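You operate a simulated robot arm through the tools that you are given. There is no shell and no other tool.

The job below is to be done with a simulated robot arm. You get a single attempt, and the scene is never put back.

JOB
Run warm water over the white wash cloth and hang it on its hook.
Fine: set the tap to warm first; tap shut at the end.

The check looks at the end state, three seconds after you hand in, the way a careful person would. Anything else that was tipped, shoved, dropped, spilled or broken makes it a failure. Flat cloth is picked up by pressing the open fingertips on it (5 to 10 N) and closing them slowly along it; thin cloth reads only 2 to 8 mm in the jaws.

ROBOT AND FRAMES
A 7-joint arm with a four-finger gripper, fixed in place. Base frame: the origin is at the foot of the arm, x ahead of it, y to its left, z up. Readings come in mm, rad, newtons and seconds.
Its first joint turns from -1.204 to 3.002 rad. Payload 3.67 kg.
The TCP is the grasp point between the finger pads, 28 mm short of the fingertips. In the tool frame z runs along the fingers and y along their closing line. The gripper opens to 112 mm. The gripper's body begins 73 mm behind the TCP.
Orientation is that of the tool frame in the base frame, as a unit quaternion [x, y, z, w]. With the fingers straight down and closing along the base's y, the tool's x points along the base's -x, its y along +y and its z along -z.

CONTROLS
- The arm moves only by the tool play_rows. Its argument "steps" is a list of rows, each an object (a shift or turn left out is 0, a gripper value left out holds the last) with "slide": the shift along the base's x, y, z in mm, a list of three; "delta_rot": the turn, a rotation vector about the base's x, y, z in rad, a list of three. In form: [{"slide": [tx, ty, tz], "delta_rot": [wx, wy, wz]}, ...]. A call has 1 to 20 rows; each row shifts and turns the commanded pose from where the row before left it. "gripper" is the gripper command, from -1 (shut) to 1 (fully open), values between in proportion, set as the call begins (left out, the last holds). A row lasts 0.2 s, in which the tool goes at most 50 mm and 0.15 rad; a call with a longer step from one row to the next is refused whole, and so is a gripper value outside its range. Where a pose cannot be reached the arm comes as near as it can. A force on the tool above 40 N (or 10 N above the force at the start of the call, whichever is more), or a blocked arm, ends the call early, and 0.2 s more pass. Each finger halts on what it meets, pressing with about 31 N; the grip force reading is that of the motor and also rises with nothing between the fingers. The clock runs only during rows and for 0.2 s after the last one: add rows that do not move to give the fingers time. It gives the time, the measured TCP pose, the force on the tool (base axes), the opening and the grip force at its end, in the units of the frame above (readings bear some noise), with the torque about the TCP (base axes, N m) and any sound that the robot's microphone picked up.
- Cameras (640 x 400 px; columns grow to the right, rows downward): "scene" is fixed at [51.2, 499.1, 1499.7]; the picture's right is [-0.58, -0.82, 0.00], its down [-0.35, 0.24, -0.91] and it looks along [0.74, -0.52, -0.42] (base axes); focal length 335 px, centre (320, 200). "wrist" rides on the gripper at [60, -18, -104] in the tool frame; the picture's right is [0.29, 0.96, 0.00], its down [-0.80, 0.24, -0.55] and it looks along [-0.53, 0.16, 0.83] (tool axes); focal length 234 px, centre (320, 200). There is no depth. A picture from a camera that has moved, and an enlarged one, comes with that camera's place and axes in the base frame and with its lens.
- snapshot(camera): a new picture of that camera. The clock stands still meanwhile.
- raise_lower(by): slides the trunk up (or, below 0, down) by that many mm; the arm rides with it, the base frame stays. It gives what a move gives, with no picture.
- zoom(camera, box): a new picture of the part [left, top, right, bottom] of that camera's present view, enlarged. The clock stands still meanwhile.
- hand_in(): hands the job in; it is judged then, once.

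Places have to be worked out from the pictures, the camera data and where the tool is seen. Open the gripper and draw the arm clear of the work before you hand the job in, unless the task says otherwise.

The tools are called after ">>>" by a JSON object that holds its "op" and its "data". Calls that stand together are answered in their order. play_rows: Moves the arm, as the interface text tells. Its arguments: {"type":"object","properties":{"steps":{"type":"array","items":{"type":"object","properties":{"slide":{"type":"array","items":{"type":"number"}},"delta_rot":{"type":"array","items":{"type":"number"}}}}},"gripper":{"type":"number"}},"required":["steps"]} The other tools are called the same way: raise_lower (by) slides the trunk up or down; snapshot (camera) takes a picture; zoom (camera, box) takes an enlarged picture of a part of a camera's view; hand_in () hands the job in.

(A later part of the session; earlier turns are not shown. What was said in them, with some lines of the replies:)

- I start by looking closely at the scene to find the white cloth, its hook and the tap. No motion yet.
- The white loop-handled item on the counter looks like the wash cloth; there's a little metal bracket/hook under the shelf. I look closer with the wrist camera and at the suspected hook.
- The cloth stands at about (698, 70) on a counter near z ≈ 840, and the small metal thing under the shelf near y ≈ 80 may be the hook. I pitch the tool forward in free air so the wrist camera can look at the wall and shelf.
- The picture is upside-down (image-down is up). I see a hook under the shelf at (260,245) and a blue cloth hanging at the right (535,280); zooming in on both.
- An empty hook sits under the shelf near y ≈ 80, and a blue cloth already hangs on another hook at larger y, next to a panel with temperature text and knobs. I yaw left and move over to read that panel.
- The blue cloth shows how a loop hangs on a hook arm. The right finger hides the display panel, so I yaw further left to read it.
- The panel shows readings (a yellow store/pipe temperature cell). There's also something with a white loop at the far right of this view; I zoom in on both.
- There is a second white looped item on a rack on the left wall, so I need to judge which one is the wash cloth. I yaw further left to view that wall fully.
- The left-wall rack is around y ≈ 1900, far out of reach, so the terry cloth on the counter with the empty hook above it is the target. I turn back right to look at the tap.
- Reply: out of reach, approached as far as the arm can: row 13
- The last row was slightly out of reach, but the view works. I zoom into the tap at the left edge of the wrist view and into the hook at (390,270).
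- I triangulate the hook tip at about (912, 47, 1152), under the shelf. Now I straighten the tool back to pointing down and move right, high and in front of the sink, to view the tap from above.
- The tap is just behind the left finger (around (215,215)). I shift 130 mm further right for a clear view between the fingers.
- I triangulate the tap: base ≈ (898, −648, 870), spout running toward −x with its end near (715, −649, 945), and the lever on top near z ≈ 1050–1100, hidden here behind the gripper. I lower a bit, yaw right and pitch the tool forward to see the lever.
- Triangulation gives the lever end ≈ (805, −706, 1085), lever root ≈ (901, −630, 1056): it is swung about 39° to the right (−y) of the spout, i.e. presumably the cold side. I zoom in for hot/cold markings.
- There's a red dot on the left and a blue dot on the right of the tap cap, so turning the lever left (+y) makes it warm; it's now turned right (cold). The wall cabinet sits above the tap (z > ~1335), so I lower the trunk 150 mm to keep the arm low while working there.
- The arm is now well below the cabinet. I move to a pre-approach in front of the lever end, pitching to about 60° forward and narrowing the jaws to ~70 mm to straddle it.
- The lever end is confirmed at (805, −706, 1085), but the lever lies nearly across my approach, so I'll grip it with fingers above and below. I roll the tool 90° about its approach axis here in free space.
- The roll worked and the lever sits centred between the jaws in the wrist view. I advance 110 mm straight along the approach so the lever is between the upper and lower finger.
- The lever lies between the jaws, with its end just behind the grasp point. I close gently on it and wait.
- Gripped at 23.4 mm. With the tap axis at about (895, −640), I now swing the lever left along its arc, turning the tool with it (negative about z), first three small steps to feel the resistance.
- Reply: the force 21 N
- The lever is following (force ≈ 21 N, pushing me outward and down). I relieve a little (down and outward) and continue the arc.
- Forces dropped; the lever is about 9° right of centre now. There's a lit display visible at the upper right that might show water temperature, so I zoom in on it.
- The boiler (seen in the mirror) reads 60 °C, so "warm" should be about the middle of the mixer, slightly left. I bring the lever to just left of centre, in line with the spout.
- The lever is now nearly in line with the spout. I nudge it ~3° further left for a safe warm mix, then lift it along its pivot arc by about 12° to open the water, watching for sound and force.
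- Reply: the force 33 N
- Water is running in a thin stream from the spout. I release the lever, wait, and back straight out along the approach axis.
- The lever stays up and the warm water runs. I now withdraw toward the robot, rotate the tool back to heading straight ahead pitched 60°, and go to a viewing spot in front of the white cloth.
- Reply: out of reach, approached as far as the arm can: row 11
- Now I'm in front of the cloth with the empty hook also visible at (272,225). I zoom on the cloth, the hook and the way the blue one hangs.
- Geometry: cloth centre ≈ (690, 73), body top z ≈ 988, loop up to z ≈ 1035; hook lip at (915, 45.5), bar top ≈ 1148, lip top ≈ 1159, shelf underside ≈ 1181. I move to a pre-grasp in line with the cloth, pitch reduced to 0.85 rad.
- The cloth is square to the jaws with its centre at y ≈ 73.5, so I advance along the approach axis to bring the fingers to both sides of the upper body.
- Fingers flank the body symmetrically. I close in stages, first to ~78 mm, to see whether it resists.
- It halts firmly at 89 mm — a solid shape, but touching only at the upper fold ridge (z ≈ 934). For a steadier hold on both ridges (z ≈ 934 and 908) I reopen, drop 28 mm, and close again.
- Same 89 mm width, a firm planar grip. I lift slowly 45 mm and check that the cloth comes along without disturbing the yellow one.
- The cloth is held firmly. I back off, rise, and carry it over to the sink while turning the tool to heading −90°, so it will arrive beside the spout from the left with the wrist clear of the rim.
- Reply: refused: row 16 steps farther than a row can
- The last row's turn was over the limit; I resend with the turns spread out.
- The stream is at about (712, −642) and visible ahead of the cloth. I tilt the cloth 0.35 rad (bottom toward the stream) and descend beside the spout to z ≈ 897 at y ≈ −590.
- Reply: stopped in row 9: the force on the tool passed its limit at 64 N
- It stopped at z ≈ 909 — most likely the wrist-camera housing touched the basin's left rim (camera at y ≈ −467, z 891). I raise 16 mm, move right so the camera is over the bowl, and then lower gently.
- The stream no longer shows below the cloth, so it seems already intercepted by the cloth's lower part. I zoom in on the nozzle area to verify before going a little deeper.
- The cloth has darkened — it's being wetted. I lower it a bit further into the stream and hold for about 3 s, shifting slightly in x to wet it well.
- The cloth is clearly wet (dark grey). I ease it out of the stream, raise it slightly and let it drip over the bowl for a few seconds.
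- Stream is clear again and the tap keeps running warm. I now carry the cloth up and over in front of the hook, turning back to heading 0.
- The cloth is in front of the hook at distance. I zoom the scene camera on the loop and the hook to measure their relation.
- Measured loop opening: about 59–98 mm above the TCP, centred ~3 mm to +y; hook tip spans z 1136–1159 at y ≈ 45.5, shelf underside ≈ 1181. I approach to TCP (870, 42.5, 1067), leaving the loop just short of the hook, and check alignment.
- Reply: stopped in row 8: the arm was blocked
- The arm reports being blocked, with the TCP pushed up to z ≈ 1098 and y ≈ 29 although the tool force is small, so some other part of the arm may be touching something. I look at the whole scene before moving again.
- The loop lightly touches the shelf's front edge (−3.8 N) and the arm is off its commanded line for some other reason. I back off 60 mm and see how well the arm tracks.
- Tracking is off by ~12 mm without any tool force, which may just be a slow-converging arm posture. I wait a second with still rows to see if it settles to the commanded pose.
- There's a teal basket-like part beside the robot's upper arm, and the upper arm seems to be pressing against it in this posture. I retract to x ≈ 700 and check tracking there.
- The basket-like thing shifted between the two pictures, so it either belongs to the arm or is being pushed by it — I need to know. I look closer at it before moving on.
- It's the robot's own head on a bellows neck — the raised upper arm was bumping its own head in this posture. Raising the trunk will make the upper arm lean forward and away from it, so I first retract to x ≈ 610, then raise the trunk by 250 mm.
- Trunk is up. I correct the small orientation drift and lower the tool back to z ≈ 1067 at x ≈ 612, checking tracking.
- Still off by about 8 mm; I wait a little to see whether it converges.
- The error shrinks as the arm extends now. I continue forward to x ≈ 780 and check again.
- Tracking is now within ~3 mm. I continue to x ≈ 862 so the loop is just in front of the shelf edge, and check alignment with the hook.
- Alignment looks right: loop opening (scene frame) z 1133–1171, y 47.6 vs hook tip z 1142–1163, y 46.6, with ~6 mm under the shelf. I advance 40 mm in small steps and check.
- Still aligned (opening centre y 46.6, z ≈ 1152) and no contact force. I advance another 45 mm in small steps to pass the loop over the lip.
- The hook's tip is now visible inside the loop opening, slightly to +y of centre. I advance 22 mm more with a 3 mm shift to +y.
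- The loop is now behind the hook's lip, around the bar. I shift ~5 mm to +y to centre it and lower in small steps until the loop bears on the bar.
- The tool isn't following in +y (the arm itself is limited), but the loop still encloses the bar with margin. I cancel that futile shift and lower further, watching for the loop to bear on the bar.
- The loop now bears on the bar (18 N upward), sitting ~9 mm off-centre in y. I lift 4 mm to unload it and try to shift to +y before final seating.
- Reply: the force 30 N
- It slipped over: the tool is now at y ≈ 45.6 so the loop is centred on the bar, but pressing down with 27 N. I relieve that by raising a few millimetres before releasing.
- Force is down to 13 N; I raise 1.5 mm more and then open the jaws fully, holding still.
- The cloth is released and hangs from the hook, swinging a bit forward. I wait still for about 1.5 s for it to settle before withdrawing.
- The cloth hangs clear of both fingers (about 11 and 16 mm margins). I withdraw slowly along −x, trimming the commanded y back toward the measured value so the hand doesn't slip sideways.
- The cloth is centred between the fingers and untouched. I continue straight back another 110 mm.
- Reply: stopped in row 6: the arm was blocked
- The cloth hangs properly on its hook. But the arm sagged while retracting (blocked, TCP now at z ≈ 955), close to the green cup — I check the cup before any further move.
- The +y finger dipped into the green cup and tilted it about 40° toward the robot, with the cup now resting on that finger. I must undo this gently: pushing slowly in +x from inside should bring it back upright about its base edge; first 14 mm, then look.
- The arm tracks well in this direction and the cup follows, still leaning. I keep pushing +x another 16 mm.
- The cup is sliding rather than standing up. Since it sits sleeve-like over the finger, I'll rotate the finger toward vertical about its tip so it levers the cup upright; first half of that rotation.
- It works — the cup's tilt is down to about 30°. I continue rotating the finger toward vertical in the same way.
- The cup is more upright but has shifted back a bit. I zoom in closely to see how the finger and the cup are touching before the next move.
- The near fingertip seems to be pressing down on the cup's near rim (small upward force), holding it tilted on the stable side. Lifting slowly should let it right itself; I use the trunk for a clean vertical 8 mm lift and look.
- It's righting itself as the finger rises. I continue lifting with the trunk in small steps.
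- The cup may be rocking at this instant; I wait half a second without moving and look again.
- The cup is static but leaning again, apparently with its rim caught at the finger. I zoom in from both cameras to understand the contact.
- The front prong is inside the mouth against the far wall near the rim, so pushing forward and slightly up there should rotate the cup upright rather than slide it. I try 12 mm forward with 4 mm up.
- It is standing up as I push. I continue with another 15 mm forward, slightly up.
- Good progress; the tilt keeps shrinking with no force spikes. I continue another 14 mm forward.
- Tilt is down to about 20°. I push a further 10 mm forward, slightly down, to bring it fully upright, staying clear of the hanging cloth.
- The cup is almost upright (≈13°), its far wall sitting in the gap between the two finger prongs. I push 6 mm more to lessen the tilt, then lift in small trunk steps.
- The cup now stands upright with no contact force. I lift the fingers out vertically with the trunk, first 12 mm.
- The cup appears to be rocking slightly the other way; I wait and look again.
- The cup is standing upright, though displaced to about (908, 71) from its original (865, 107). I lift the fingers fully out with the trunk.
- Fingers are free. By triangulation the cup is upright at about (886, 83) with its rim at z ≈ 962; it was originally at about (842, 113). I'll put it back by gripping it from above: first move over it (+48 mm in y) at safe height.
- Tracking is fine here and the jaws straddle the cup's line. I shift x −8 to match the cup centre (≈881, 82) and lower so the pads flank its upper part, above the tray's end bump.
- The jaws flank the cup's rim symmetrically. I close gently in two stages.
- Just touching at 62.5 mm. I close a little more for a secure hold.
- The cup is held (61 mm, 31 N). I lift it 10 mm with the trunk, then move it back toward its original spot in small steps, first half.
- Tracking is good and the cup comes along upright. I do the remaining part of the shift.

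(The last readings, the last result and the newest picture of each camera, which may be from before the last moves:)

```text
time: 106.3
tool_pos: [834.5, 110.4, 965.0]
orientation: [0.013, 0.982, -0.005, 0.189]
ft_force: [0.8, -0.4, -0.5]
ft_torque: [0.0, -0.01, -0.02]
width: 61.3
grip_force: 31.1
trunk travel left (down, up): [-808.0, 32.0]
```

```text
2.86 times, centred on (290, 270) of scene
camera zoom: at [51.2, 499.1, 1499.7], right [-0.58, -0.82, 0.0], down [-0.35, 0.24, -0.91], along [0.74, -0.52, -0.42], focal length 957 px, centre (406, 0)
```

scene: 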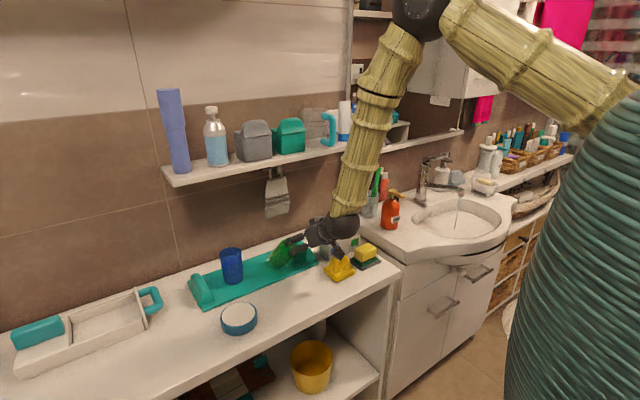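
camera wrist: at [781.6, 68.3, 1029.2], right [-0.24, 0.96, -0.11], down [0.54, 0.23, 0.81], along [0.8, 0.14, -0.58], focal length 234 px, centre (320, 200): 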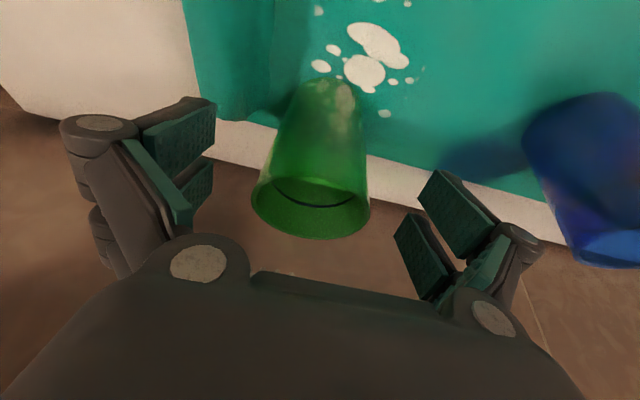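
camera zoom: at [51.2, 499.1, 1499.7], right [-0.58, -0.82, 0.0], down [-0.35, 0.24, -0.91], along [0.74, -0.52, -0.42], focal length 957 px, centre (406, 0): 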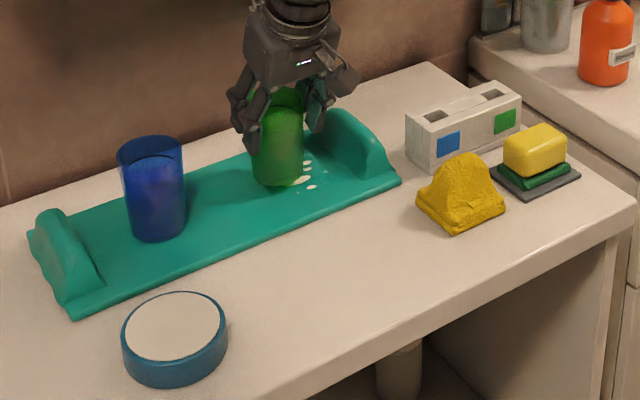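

The cup is back over its original spot (matching the first picture within a few mm). I lower it 10 mm with the trunk and check contact.

>>> {"op": "raise_lower", "data": {"by": -9}}

>>> {"op": "zoom", "data": {"camera": "scene", "box": [180, 200, 400, 340]}}

```text
time: 106.9
tool_pos: [833.9, 111.2, 956.8]
orientation: [0.013, 0.982, -0.005, 0.188]
ft_force: [0.0, 0.3, -1.2]
ft_torque: [0.0, 0.01, 0.01]
width: 61.4
grip_force: 31.0
trunk travel left (down, up): [-799.0, 41.0]
```

```text
2.86 times, centred on (290, 270) of scene
camera zoom: at [51.2, 499.1, 1499.7], right [-0.58, -0.82, 0.0], down [-0.35, 0.24, -0.91], along [0.74, -0.52, -0.42], focal length 957 px, centre (406, 0)
```

zoom: 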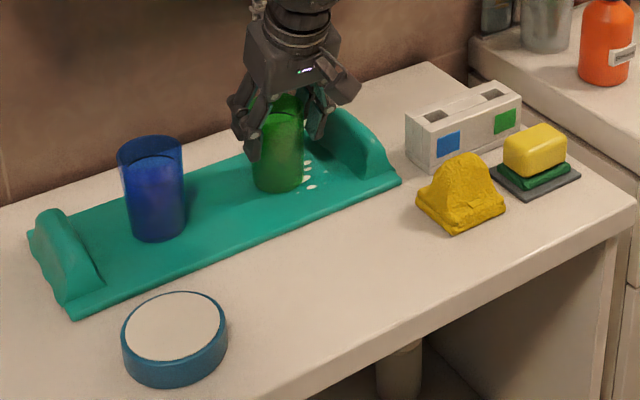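

It matches the original picture. I lower the last 2 mm and then release the cup gently.

>>> {"op": "raise_lower", "data": {"by": -2}}

>>> {"op": "play_rows", "data": {"steps": [{"slide": [0, 0, 0]}, {"slide": [0, 0, 0]}], "gripper": 0.15}}

>>> {"op": "play_rows", "data": {"steps": [{"slide": [0, 0, 0]}, {"slide": [0, 0, 0]}, {"slide": [0, 0, 0]}], "gripper": 0.9}}

>>> {"op": "zoom", "data": {"camera": "scene", "box": [250, 195, 330, 275]}}

>>> {"op": "snapshot", "data": {"camera": "wrist"}}

```text
time: 107.4
tool_pos: [834.3, 111.5, 954.0]
orientation: [0.013, 0.982, -0.006, 0.188]
ft_force: [-0.8, -0.8, 3.9]
ft_torque: [0.1, -0.05, 0.0]
width: 61.1
grip_force: 31.1
trunk travel left (down, up): [-797.0, 43.0]
```

```text
time: 108.0
tool_pos: [833.3, 110.5, 953.1]
orientation: [0.013, 0.982, -0.005, 0.189]
ft_force: [-0.4, -0.1, 0.3]
ft_torque: [0.0, 0.02, 0.06]
width: 64.2
grip_force: 0.0
trunk travel left (down, up): [-797.0, 43.0]
```

```text
time: 108.8
tool_pos: [834.3, 111.0, 953.6]
orientation: [0.012, 0.982, -0.005, 0.188]
ft_force: [-0.8, 0.2, 0.4]
ft_torque: [0.0, 0.01, 0.03]
width: 106.2
grip_force: 0.0
trunk travel left (down, up): [-797.0, 43.0]
```

```text
5.00 times, centred on (290, 235) of scene
camera zoom: at [51.2, 499.1, 1499.7], right [-0.58, -0.82, 0.0], down [-0.35, 0.24, -0.91], along [0.74, -0.52, -0.42], focal length 1675 px, centre (470, 25)
```

zoom: 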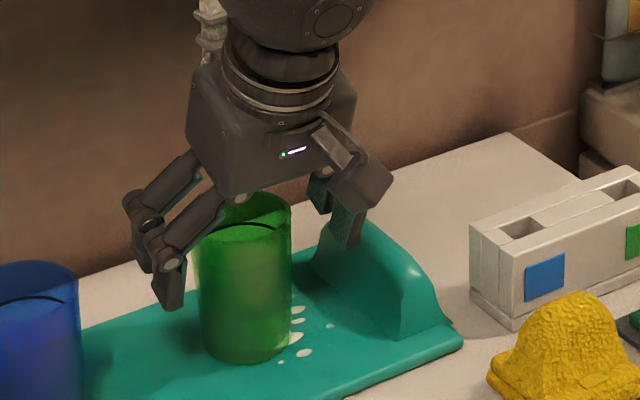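

```text
taken
camera wrist: at [739.4, 96.5, 1028.5], right [-0.24, 0.96, -0.11], down [0.54, 0.23, 0.81], along [0.8, 0.14, -0.58], focal length 234 px, centre (320, 200)
```

wrist: 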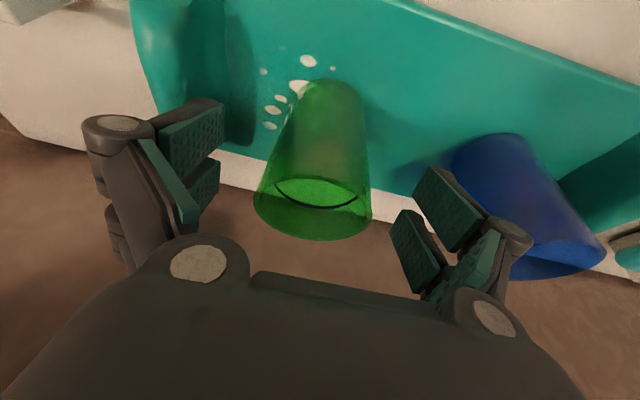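

The green cup stands upright at its original place. I rise straight up with the trunk to clear it.

>>> {"op": "raise_lower", "data": {"by": 43}}

>>> {"op": "snapshot", "data": {"camera": "wrist"}}

>>> {"op": "snapshot", "data": {"camera": "scene"}}

```text
time: 109.7
tool_pos: [834.9, 111.2, 996.4]
orientation: [0.012, 0.982, -0.005, 0.187]
ft_force: [0.5, 0.0, -0.7]
ft_torque: [-0.01, 0.02, -0.01]
width: 106.4
grip_force: 0.1
trunk travel left (down, up): [-840.0, 0.0]
```

```text
taken
camera wrist: at [739.6, 96.3, 1071.0], right [-0.24, 0.96, -0.11], down [0.54, 0.23, 0.81], along [0.8, 0.14, -0.58], focal length 234 px, centre (320, 200)
```

wrist: 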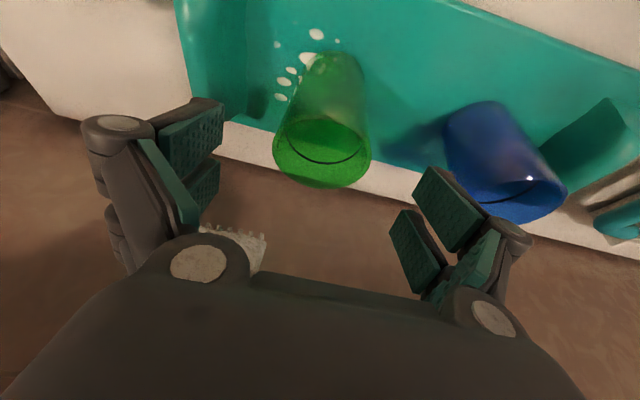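

```text
taken
```

scene: 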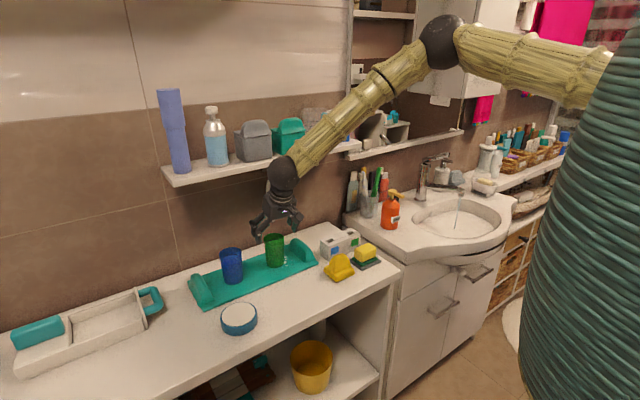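

All good there. I raise the arm 40 mm more and then retract in small checked steps to avoid another sag.

>>> {"op": "play_rows", "data": {"steps": [{"slide": [0, -5, 20]}, {"slide": [0, -5, 20]}, {"slide": [-10, -5, 10]}, {"slide": [-15, -5, 10]}, {"slide": [0, 0, 0]}]}}

>>> {"op": "play_rows", "data": {"steps": [{"slide": [-20, -15, 5]}, {"slide": [-20, -15, 5]}, {"slide": [0, 0, 0]}]}}

>>> {"op": "snapshot", "data": {"camera": "scene"}}

```text
time: 110.9
tool_pos: [809.5, 90.7, 1056.4]
orientation: [0.013, 0.982, -0.005, 0.188]
ft_force: [0.0, -0.3, 0.3]
ft_torque: [-0.02, -0.02, -0.02]
width: 106.5
grip_force: 0.0
trunk travel left (down, up): [-840.0, 0.0]
```

```text
time: 111.7
tool_pos: [768.9, 60.2, 1066.5]
orientation: [0.013, 0.982, -0.006, 0.188]
ft_force: [0.6, 0.3, 0.8]
ft_torque: [-0.01, 0.02, 0.01]
width: 106.7
grip_force: 0.0
trunk travel left (down, up): [-840.0, 0.0]
```

```text
taken
```

scene: 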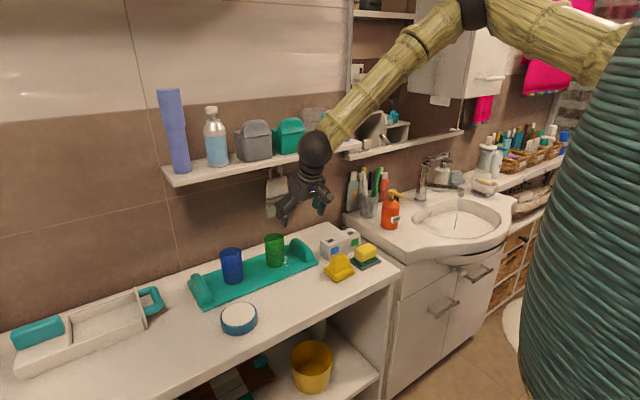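

Tracking is fine and the white cloth hangs undisturbed. I retreat up and back toward (520, −150, 1300) in checked portions.

>>> {"op": "play_rows", "data": {"steps": [{"slide": [-25, -20, 22]}, {"slide": [-25, -20, 22]}, {"slide": [-25, -20, 22]}, {"slide": [-25, -20, 22]}, {"slide": [0, 0, 0]}]}}

>>> {"op": "play_rows", "data": {"steps": [{"slide": [-25, -22, 25]}, {"slide": [-25, -22, 25]}, {"slide": [-25, -22, 25]}, {"slide": [-25, -22, 25]}, {"slide": [-25, -22, 25]}, {"slide": [-20, -20, 20]}, {"slide": [0, 0, 0]}]}}

>>> {"op": "snapshot", "data": {"camera": "scene"}}

```text
time: 112.9
tool_pos: [669.0, -17.5, 1153.2]
orientation: [0.012, 0.982, -0.004, 0.186]
ft_force: [0.1, -0.1, 0.1]
ft_torque: [-0.04, 0.05, 0.02]
width: 106.4
grip_force: 0.1
trunk travel left (down, up): [-840.0, 0.0]
```

```text
time: 114.5
tool_pos: [526.8, -146.7, 1298.5]
orientation: [0.012, 0.982, -0.005, 0.187]
ft_force: [-0.2, 0.3, -0.2]
ft_torque: [-0.04, 0.02, -0.01]
width: 106.2
grip_force: 0.1
trunk travel left (down, up): [-840.0, 0.0]
```

```text
taken
```

scene: 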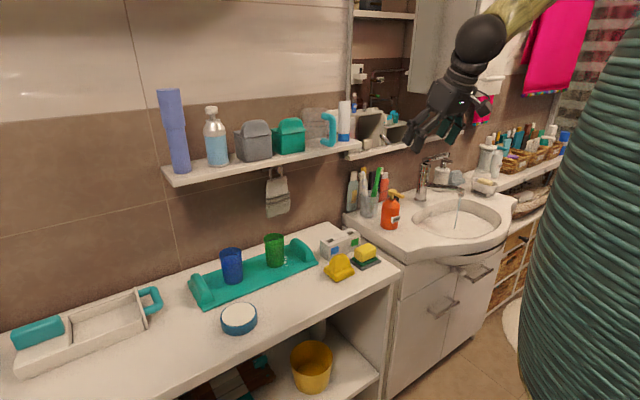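

The scene is in order: cloth on its hook, cups in place. Now to shut the tap: I move over toward the sink in free space, yawing right, before lowering the trunk again.

>>> {"op": "play_rows", "data": {"steps": [{"slide": [2, -43, 0], "delta_rot": [0, 0, -0.088]}, {"slide": [2, -43, 0], "delta_rot": [0, 0, -0.088]}, {"slide": [2, -43, 0], "delta_rot": [0, 0, -0.088]}, {"slide": [2, -43, 0], "delta_rot": [0, 0, -0.088]}, {"slide": [2, -43, 0], "delta_rot": [0, 0, -0.088]}, {"slide": [2, -43, 0], "delta_rot": [0, 0, -0.088]}, {"slide": [2, -43, 0], "delta_rot": [0, 0, -0.088]}, {"slide": [0, 0, 0]}], "gripper": 0.25}}

>>> {"op": "raise_lower", "data": {"by": -340}}

>>> {"op": "snapshot", "data": {"camera": "scene"}}

>>> {"op": "snapshot", "data": {"camera": "wrist"}}

```text
time: 116.3
tool_pos: [539.8, -452.2, 1298.0]
orientation: [0.31, 0.932, -0.061, 0.177]
ft_force: [-0.1, -0.1, -0.5]
ft_torque: [-0.01, -0.02, 0.01]
width: 69.7
grip_force: 0.0
trunk travel left (down, up): [-840.0, 0.0]
```

```text
time: 119.6
tool_pos: [538.1, -451.3, 959.0]
orientation: [0.31, 0.932, -0.063, 0.177]
ft_force: [-0.3, 0.5, -0.3]
ft_torque: [0.03, -0.01, 0.0]
width: 70.3
grip_force: 0.0
trunk travel left (down, up): [-500.0, 340.0]
```

```text
taken
```

scene: 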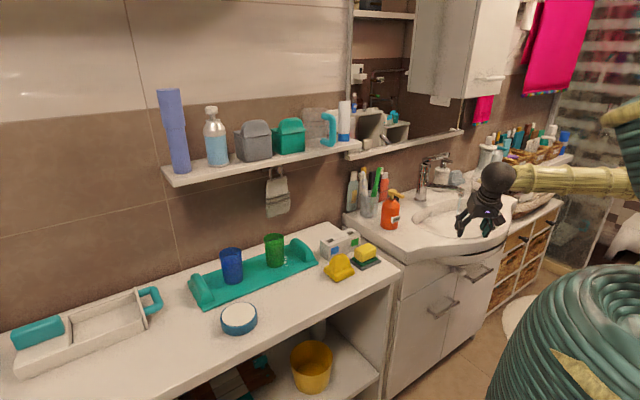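

```text
taken
camera wrist: at [452.6, -407.5, 1033.3], right [0.36, 0.93, -0.11], down [0.58, -0.13, 0.81], along [0.73, -0.35, -0.58], focal length 234 px, centre (320, 200)
```

wrist: 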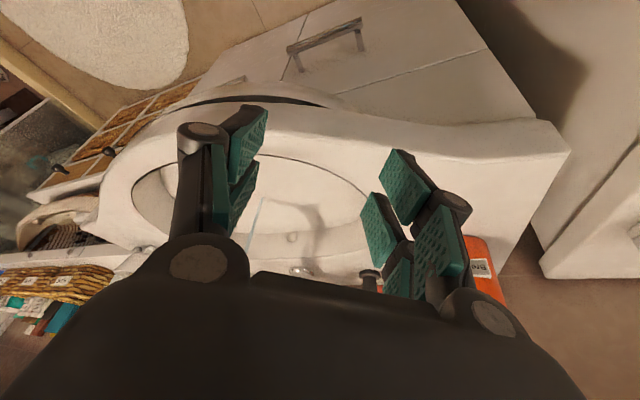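

Now I move to the earlier vantage point in front of the tap to measure where the lever is.

>>> {"op": "play_rows", "data": {"steps": [{"slide": [-2, -20, 40], "delta_rot": [-0.045, -0.063, 0]}, {"slide": [-2, -22, 40], "delta_rot": [-0.045, -0.063, 0]}, {"slide": [-2, -23, 40], "delta_rot": [-0.044, -0.063, 0]}, {"slide": [-2, -23, 40]}, {"slide": [-2, -23, 32]}, {"slide": [0, 0, 0]}]}}

>>> {"op": "zoom", "data": {"camera": "wrist", "box": [210, 100, 430, 260]}}

>>> {"op": "zoom", "data": {"camera": "scene", "box": [400, 130, 490, 240]}}

```text
time: 121.0
tool_pos: [528.6, -562.2, 1151.3]
orientation: [0.301, 0.906, -0.093, 0.284]
ft_force: [-0.1, 1.0, -0.3]
ft_torque: [-0.01, 0.01, 0.02]
width: 69.9
grip_force: 0.0
trunk travel left (down, up): [-500.0, 340.0]
```

```text
2.50 times, centred on (320, 180) of wrist
camera zoom: at [430.2, -510.7, 1202.1], right [0.39, 0.91, -0.16], down [0.41, -0.01, 0.91], along [0.83, -0.42, -0.38], focal length 585 px, centre (320, 250)
```

zoom: 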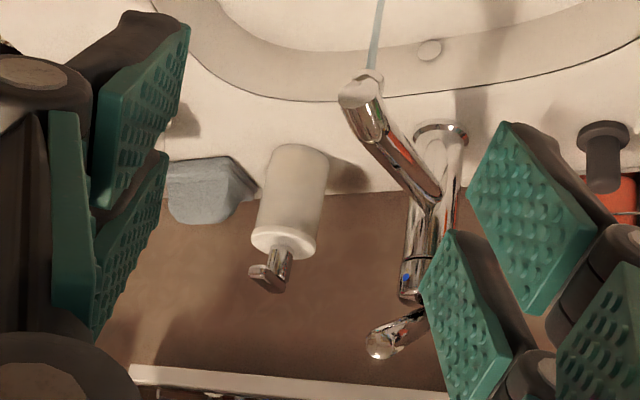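

```text
3.64 times, centred on (445, 185) of scene
camera zoom: at [51.2, 499.1, 1499.7], right [-0.58, -0.82, 0.0], down [-0.35, 0.24, -0.91], along [0.74, -0.52, -0.42], focal length 1218 px, centre (-134, 254)
```

zoom: 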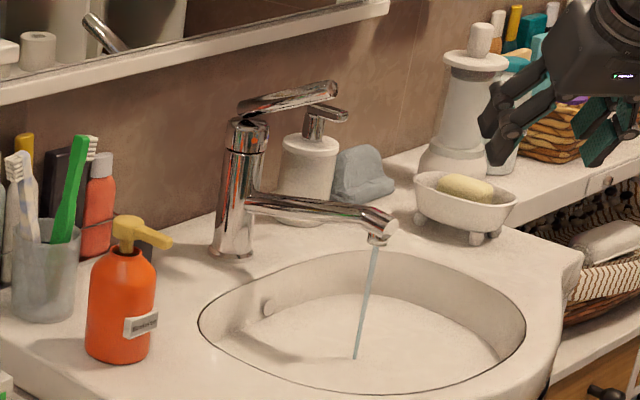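

Lever end measured at (798, −638, 1105), centred over the spout and raised ~27°. I'll straddle it from its free end with heading 0 and pitch 0.9, so I go to the pre-approach at (734, −638, 1162).

>>> {"op": "play_rows", "data": {"steps": [{"slide": [41, -15.3, 2.2], "delta_rot": [-0.0192, -0.0563, 0.1268]}, {"slide": [41, -15.3, 2.2], "delta_rot": [-0.0192, -0.0563, 0.1268]}, {"slide": [41, -15.3, 2.2], "delta_rot": [-0.0192, -0.0563, 0.1268]}, {"slide": [41, -15.3, 2.2], "delta_rot": [-0.0192, -0.0563, 0.1268]}, {"slide": [41, -15.3, 2.2], "delta_rot": [-0.0192, -0.0563, 0.1268]}, {"slide": [0, 0, 0]}]}}

>>> {"op": "snapshot", "data": {"camera": "wrist"}}

>>> {"op": "zoom", "data": {"camera": "scene", "box": [400, 100, 520, 240]}}

```text
time: 122.4
tool_pos: [733.9, -638.5, 1161.9]
orientation: [0.002, 0.899, 0.0, 0.437]
ft_force: [0.3, 0.6, 0.1]
ft_torque: [-0.02, 0.01, -0.05]
width: 69.9
grip_force: 0.0
trunk travel left (down, up): [-500.0, 340.0]
```

```text
taken
camera wrist: at [614.9, -656.2, 1179.2], right [-0.18, 0.96, -0.23], down [0.06, 0.24, 0.97], along [0.98, 0.16, -0.1], focal length 234 px, centre (320, 200)
```

wrist: 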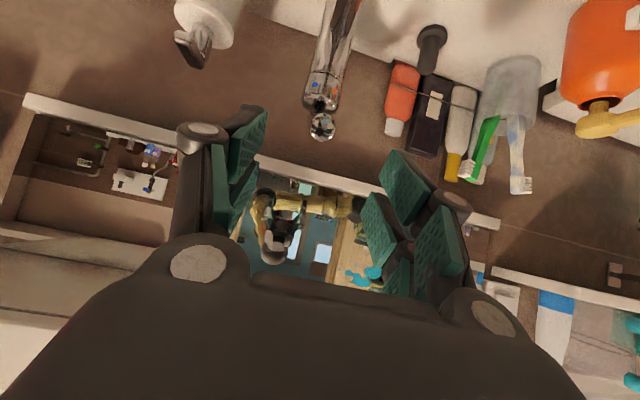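

```text
2.86 times, centred on (460, 170) of scene
camera zoom: at [51.2, 499.1, 1499.7], right [-0.58, -0.82, 0.0], down [-0.35, 0.24, -0.91], along [0.74, -0.52, -0.42], focal length 957 px, centre (-80, 286)
```

zoom: 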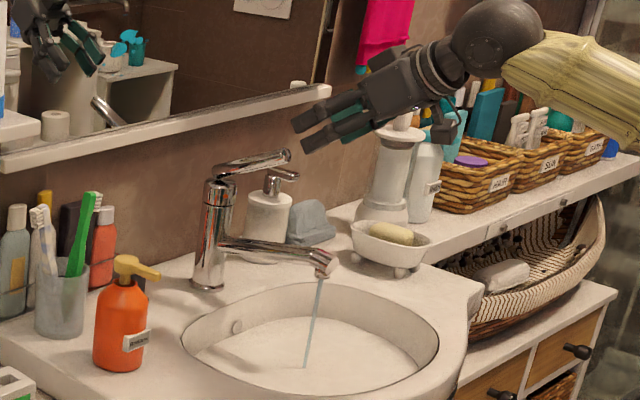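

The lever end is seen end-on, right between the jaws (y ≈ −638). I slide in along the approach so the lever lies between the fingers.

>>> {"op": "play_rows", "data": {"steps": [{"slide": [16.8, 0, -13.6]}, {"slide": [16.8, 0, -13.6]}, {"slide": [16.8, 0, -13.6]}, {"slide": [16.8, 0, -13.6]}, {"slide": [16.8, 0, -13.6]}, {"slide": [0, 0, 0]}]}}

>>> {"op": "snapshot", "data": {"camera": "wrist"}}

>>> {"op": "zoom", "data": {"camera": "scene", "box": [400, 120, 500, 220]}}

```text
time: 123.8
tool_pos: [817.1, -639.5, 1092.6]
orientation: [0.003, 0.9, -0.001, 0.436]
ft_force: [-0.3, 0.5, -0.7]
ft_torque: [-0.03, -0.01, -0.01]
width: 69.7
grip_force: 0.1
trunk travel left (down, up): [-500.0, 340.0]
```

```text
taken
camera wrist: at [698.7, -655.3, 1110.3], right [-0.17, 0.96, -0.23], down [0.06, 0.24, 0.97], along [0.98, 0.16, -0.1], focal length 234 px, centre (320, 200)
```

wrist: 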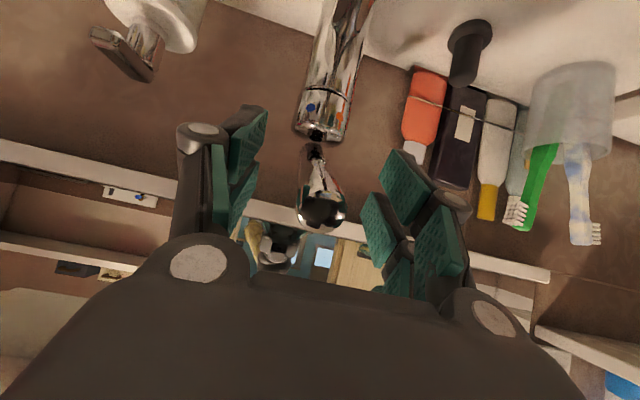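

```text
4.00 times, centred on (450, 170) of scene
camera zoom: at [51.2, 499.1, 1499.7], right [-0.58, -0.82, 0.0], down [-0.35, 0.24, -0.91], along [0.74, -0.52, -0.42], focal length 1340 px, centre (-200, 320)
```

zoom: 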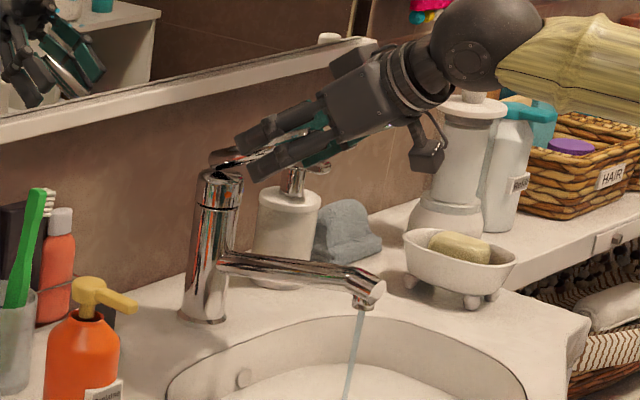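

The lever is between the jaws. I close on it and then swing it down along its arc in small steps.

>>> {"op": "play_rows", "data": {"steps": [{"slide": [0, 0, 0]}, {"slide": [0, 0, 0]}, {"slide": [0, 0, 0]}], "gripper": -1}}

>>> {"op": "play_rows", "data": {"steps": [{"slide": [-2.5, 0, -5.4], "delta_rot": [0, -0.068, 0]}, {"slide": [-2.2, 0, -5.7], "delta_rot": [0, -0.07, 0]}, {"slide": [0, 0, 0]}]}}

>>> {"op": "zoom", "data": {"camera": "scene", "box": [400, 120, 500, 220]}}

```text
time: 124.6
tool_pos: [817.0, -639.3, 1092.7]
orientation: [0.003, 0.9, -0.001, 0.436]
ft_force: [0.5, -0.1, 0.7]
ft_torque: [-0.06, -0.06, -0.09]
width: 21.0
grip_force: 44.8
trunk travel left (down, up): [-500.0, 340.0]
```

```text
time: 125.4
tool_pos: [811.8, -639.1, 1081.2]
orientation: [0.002, 0.868, 0.0, 0.497]
ft_force: [-5.8, 2.4, -4.7]
ft_torque: [0.1, 0.49, 0.13]
width: 20.9
grip_force: 44.9
trunk travel left (down, up): [-500.0, 340.0]
```

```text
4.00 times, centred on (450, 170) of scene
camera zoom: at [51.2, 499.1, 1499.7], right [-0.58, -0.82, 0.0], down [-0.35, 0.24, -0.91], along [0.74, -0.52, -0.42], focal length 1340 px, centre (-200, 320)
```

zoom: 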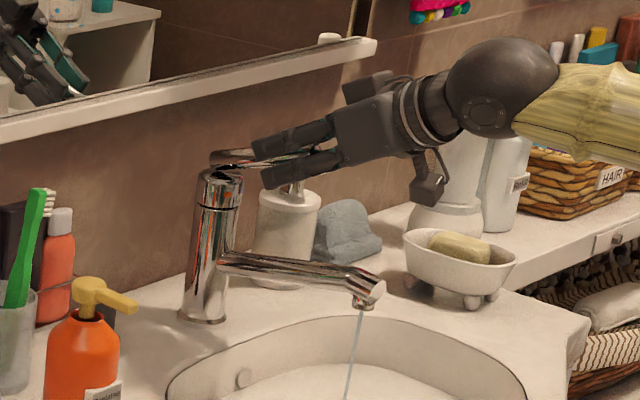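

The lever follows and the stream is already thinner. I continue down to the closed stop.

>>> {"op": "play_rows", "data": {"steps": [{"slide": [-1.6, 0, -5.1], "delta_rot": [0, -0.061, 0]}, {"slide": [-0.8, 0, -3.0], "delta_rot": [0, -0.035, 0]}, {"slide": [0, 0, 0]}]}}

>>> {"op": "zoom", "data": {"camera": "scene", "box": [400, 120, 500, 240]}}

```text
time: 126.2
tool_pos: [810.6, -639.5, 1075.0]
orientation: [0.003, 0.843, -0.001, 0.539]
ft_force: [-8.1, 1.4, -4.0]
ft_torque: [0.06, 1.18, 0.08]
width: 21.2
grip_force: 45.1
trunk travel left (down, up): [-500.0, 340.0]
```

```text
3.33 times, centred on (450, 180) of scene
camera zoom: at [51.2, 499.1, 1499.7], right [-0.58, -0.82, 0.0], down [-0.35, 0.24, -0.91], along [0.74, -0.52, -0.42], focal length 1117 px, centre (-113, 267)
```

zoom: 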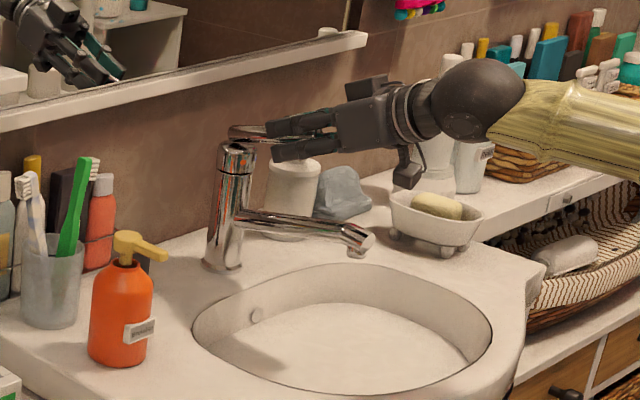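

The stream has stopped. I press 2 mm further down to make sure it is at its closed stop, then release.

>>> {"op": "play_rows", "data": {"steps": [{"slide": [-0.3, 0, -2]}, {"slide": [0, 0, 0]}]}}

>>> {"op": "play_rows", "data": {"steps": [{"slide": [0, 0, 0]}, {"slide": [0, 0, 0]}, {"slide": [0, 0, 0]}], "gripper": 0.25}}

>>> {"op": "snapshot", "data": {"camera": "wrist"}}

>>> {"op": "zoom", "data": {"camera": "scene", "box": [420, 140, 480, 210]}}

```text
time: 126.8
tool_pos: [810.9, -639.6, 1074.0]
orientation: [0.003, 0.842, -0.001, 0.539]
ft_force: [2.3, -4.8, 6.7]
ft_torque: [-0.03, 0.14, -0.4]
width: 20.9
grip_force: 45.2
trunk travel left (down, up): [-500.0, 340.0]
```

```text
time: 127.6
tool_pos: [810.7, -637.0, 1073.2]
orientation: [0.002, 0.843, -0.001, 0.538]
ft_force: [-0.2, 0.4, -0.1]
ft_torque: [0.01, 0.02, 0.01]
width: 70.3
grip_force: 0.0
trunk travel left (down, up): [-500.0, 340.0]
```

```text
taken
camera wrist: at [690.6, -653.8, 1062.4], right [-0.12, 0.96, -0.26], down [-0.17, 0.24, 0.96], along [0.98, 0.16, 0.13], focal length 234 px, centre (320, 200)
```

wrist: 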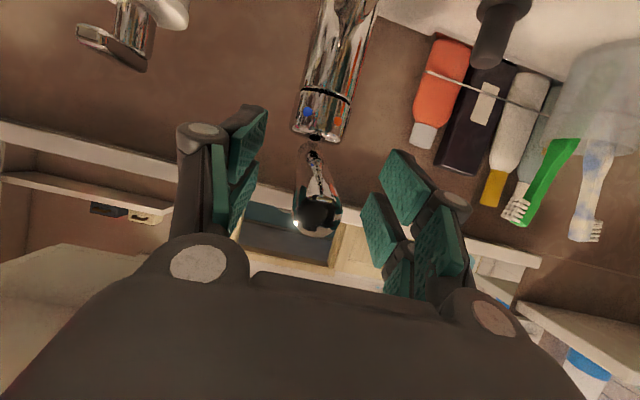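

```text
5.71 times, centred on (450, 175) of scene
camera zoom: at [51.2, 499.1, 1499.7], right [-0.58, -0.82, 0.0], down [-0.35, 0.24, -0.91], along [0.74, -0.52, -0.42], focal length 1914 px, centre (-423, 343)
```

zoom: 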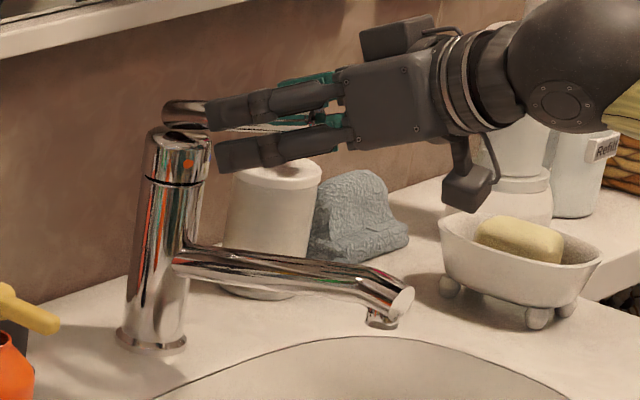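

Tap is shut and the lever is free. I back out along the approach axis.

>>> {"op": "play_rows", "data": {"steps": [{"slide": [-20, 0, 9.2]}, {"slide": [-20, 0, 9.2]}, {"slide": [-20, 0, 9.2]}, {"slide": [-20, 0, 9.2]}, {"slide": [-25, 0, 10]}, {"slide": [-30, 10, 10]}, {"slide": [0, 0, 0]}]}}

>>> {"op": "snapshot", "data": {"camera": "wrist"}}

>>> {"op": "zoom", "data": {"camera": "scene", "box": [380, 130, 500, 240]}}

```text
time: 129.2
tool_pos: [674.7, -627.2, 1129.6]
orientation: [0.002, 0.843, -0.001, 0.538]
ft_force: [0.2, -0.4, 0.3]
ft_torque: [0.01, 0.0, -0.01]
width: 69.9
grip_force: 0.0
trunk travel left (down, up): [-500.0, 340.0]
```

```text
taken
camera wrist: at [555.5, -644.4, 1119.3], right [-0.12, 0.96, -0.26], down [-0.17, 0.24, 0.96], along [0.98, 0.16, 0.13], focal length 234 px, centre (320, 200)
```

wrist: 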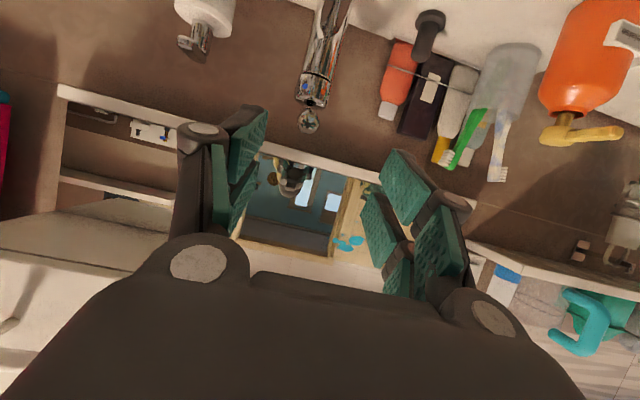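

```text
3.64 times, centred on (440, 185) of scene
camera zoom: at [51.2, 499.1, 1499.7], right [-0.58, -0.82, 0.0], down [-0.35, 0.24, -0.91], along [0.74, -0.52, -0.42], focal length 1218 px, centre (-116, 254)
```

zoom: 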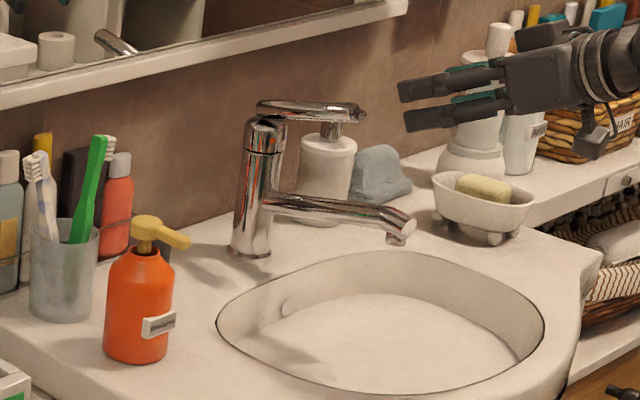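

No water flows and the basin is clear. I retract to a clear resting pose and check the cloth on its hook and the counter items.

>>> {"op": "play_rows", "data": {"steps": [{"slide": [-35, 20, 15], "delta_rot": [0, 0.1, 0]}, {"slide": [-35, 25, 15], "delta_rot": [0, 0.1, 0]}, {"slide": [-35, 30, 15], "delta_rot": [0, 0.1, 0]}, {"slide": [-20, 40, 10], "delta_rot": [0, 0.1, 0]}, {"slide": [0, 45, 10]}, {"slide": [0, 45, 10]}, {"slide": [0, 0, 0]}], "gripper": 1}}

>>> {"op": "snapshot", "data": {"camera": "scene"}}

>>> {"op": "zoom", "data": {"camera": "scene", "box": [245, 145, 315, 235]}}

>>> {"op": "zoom", "data": {"camera": "scene", "box": [180, 200, 400, 340]}}

>>> {"op": "zoom", "data": {"camera": "scene", "box": [340, 120, 560, 260]}}

```text
time: 130.8
tool_pos: [551.5, -424.1, 1202.7]
orientation: [0.002, 0.933, 0.0, 0.36]
ft_force: [0.1, 0.0, 0.3]
ft_torque: [0.05, -0.02, 0.02]
width: 112.1
grip_force: 0.1
trunk travel left (down, up): [-500.0, 340.0]
```

```text
taken
```

scene: 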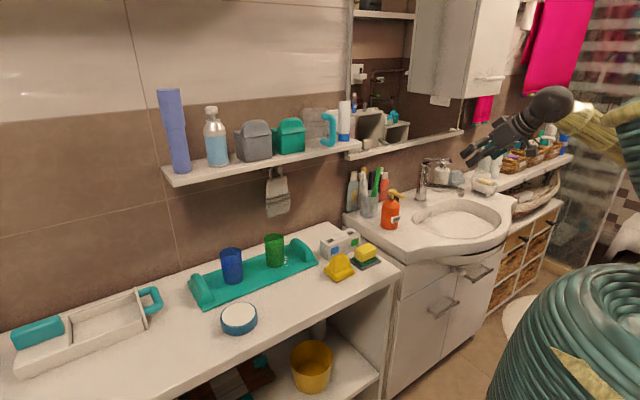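

```text
4.44 times, centred on (280, 190) of scene
camera zoom: at [51.2, 499.1, 1499.7], right [-0.58, -0.82, 0.0], down [-0.35, 0.24, -0.91], along [0.74, -0.52, -0.42], focal length 1489 px, centre (498, 244)
```

zoom: 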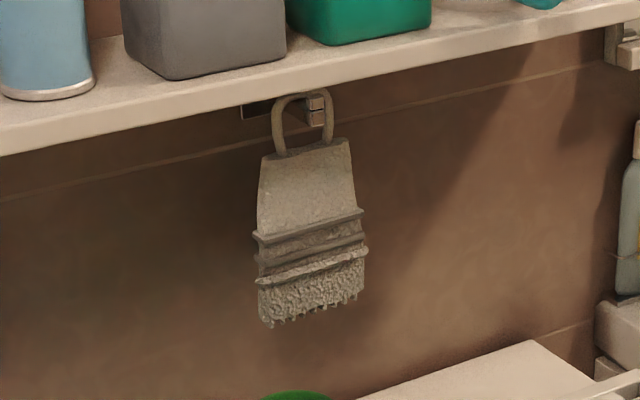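

```text
2.86 times, centred on (290, 270) of scene
camera zoom: at [51.2, 499.1, 1499.7], right [-0.58, -0.82, 0.0], down [-0.35, 0.24, -0.91], along [0.74, -0.52, -0.42], focal length 957 px, centre (406, 0)
```

zoom: 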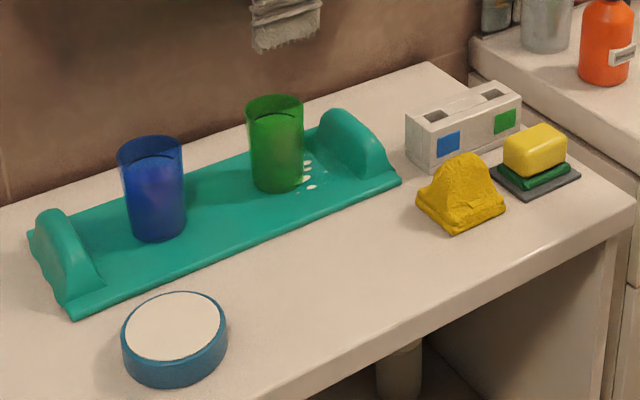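

```text
2.86 times, centred on (450, 190) of scene
camera zoom: at [51.2, 499.1, 1499.7], right [-0.58, -0.82, 0.0], down [-0.35, 0.24, -0.91], along [0.74, -0.52, -0.42], focal length 957 px, centre (-51, 229)
```

zoom: 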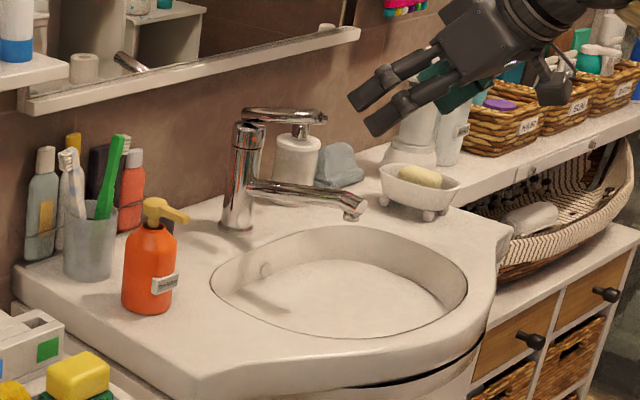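

Everything matches the first pictures: cups, soap, sponge, dispenser in place, tap shut. I take a last close look at the loop on the hook.

>>> {"op": "zoom", "data": {"camera": "scene", "box": [265, 155, 300, 185]}}

>>> {"op": "play_rows", "data": {"steps": [{"slide": [-25, 20, 15]}, {"slide": [-25, 20, 15]}, {"slide": [-20, 20, 10]}, {"slide": [0, 0, 0]}]}}

>>> {"op": "snapshot", "data": {"camera": "scene"}}

```text
13.33 times, centred on (282, 170) of scene
camera zoom: at [51.2, 499.1, 1499.7], right [-0.58, -0.82, 0.0], down [-0.35, 0.24, -0.91], along [0.74, -0.52, -0.42], focal length 4467 px, centre (820, 600)
```

zoom: 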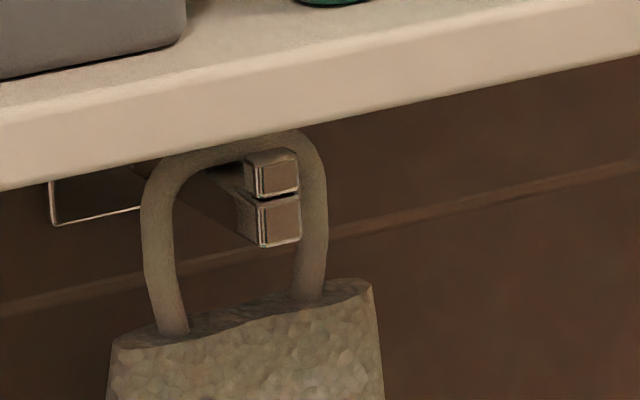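

```text
time: 131.8
tool_pos: [480.6, -363.7, 1244.2]
orientation: [0.002, 0.933, 0.0, 0.36]
ft_force: [0.2, -0.6, -0.7]
ft_torque: [0.01, 0.0, 0.03]
width: 112.1
grip_force: 0.0
trunk travel left (down, up): [-500.0, 340.0]
```

```text
taken
```

scene: 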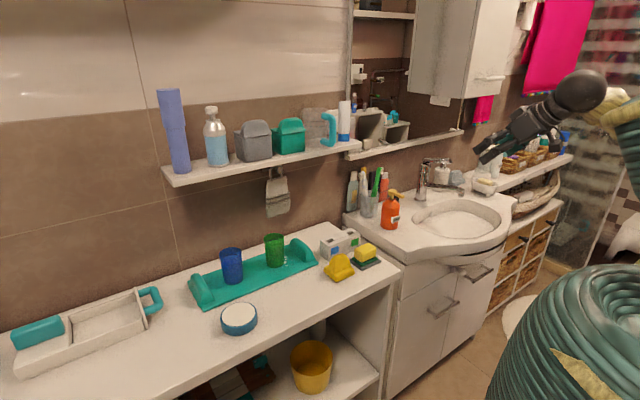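

The loop hangs on the bar behind the hook's lip. The cloth is wet, the tap is shut and still on warm. The green cup I tipped by accident is upright again in its original place. The gripper is open and the arm is clear of the work, so I hand in.

>>> {"op": "hand_in", "data": {}}

```text
The job is handed in.
```

The job is handed in. The white wash cloth was wetted under warm water and hangs by its loop on its hook, and the tap is shut.

- **Warm water:** I turned the tap lever to about the middle, slightly toward hot, before opening it. The boiler display showed 60 °C. I judged "warm" from the lever position, because I had no reading of the water itself.
- **Wetting:** the cloth was in the stream for about 4 seconds and visibly darkened. I then held it over the bowl for a few seconds to drip.
- **The green cup:** while I was drawing back from the hook, the arm sagged. A finger caught the green cup and tipped it to a steep lean, roughly 60° at worst. I stood it back up and returned it to its original spot on the tray, to within a few millimetres as far as I can tell. I saw nothing spilled in the pictures, but the cup was tipped, so a strict check may count that against the job.
- **Other contacts:** the wrist camera touched the basin rim briefly, and the loop touched the shelf edge lightly. Neither moved anything. Everything else looks as it did at the start.
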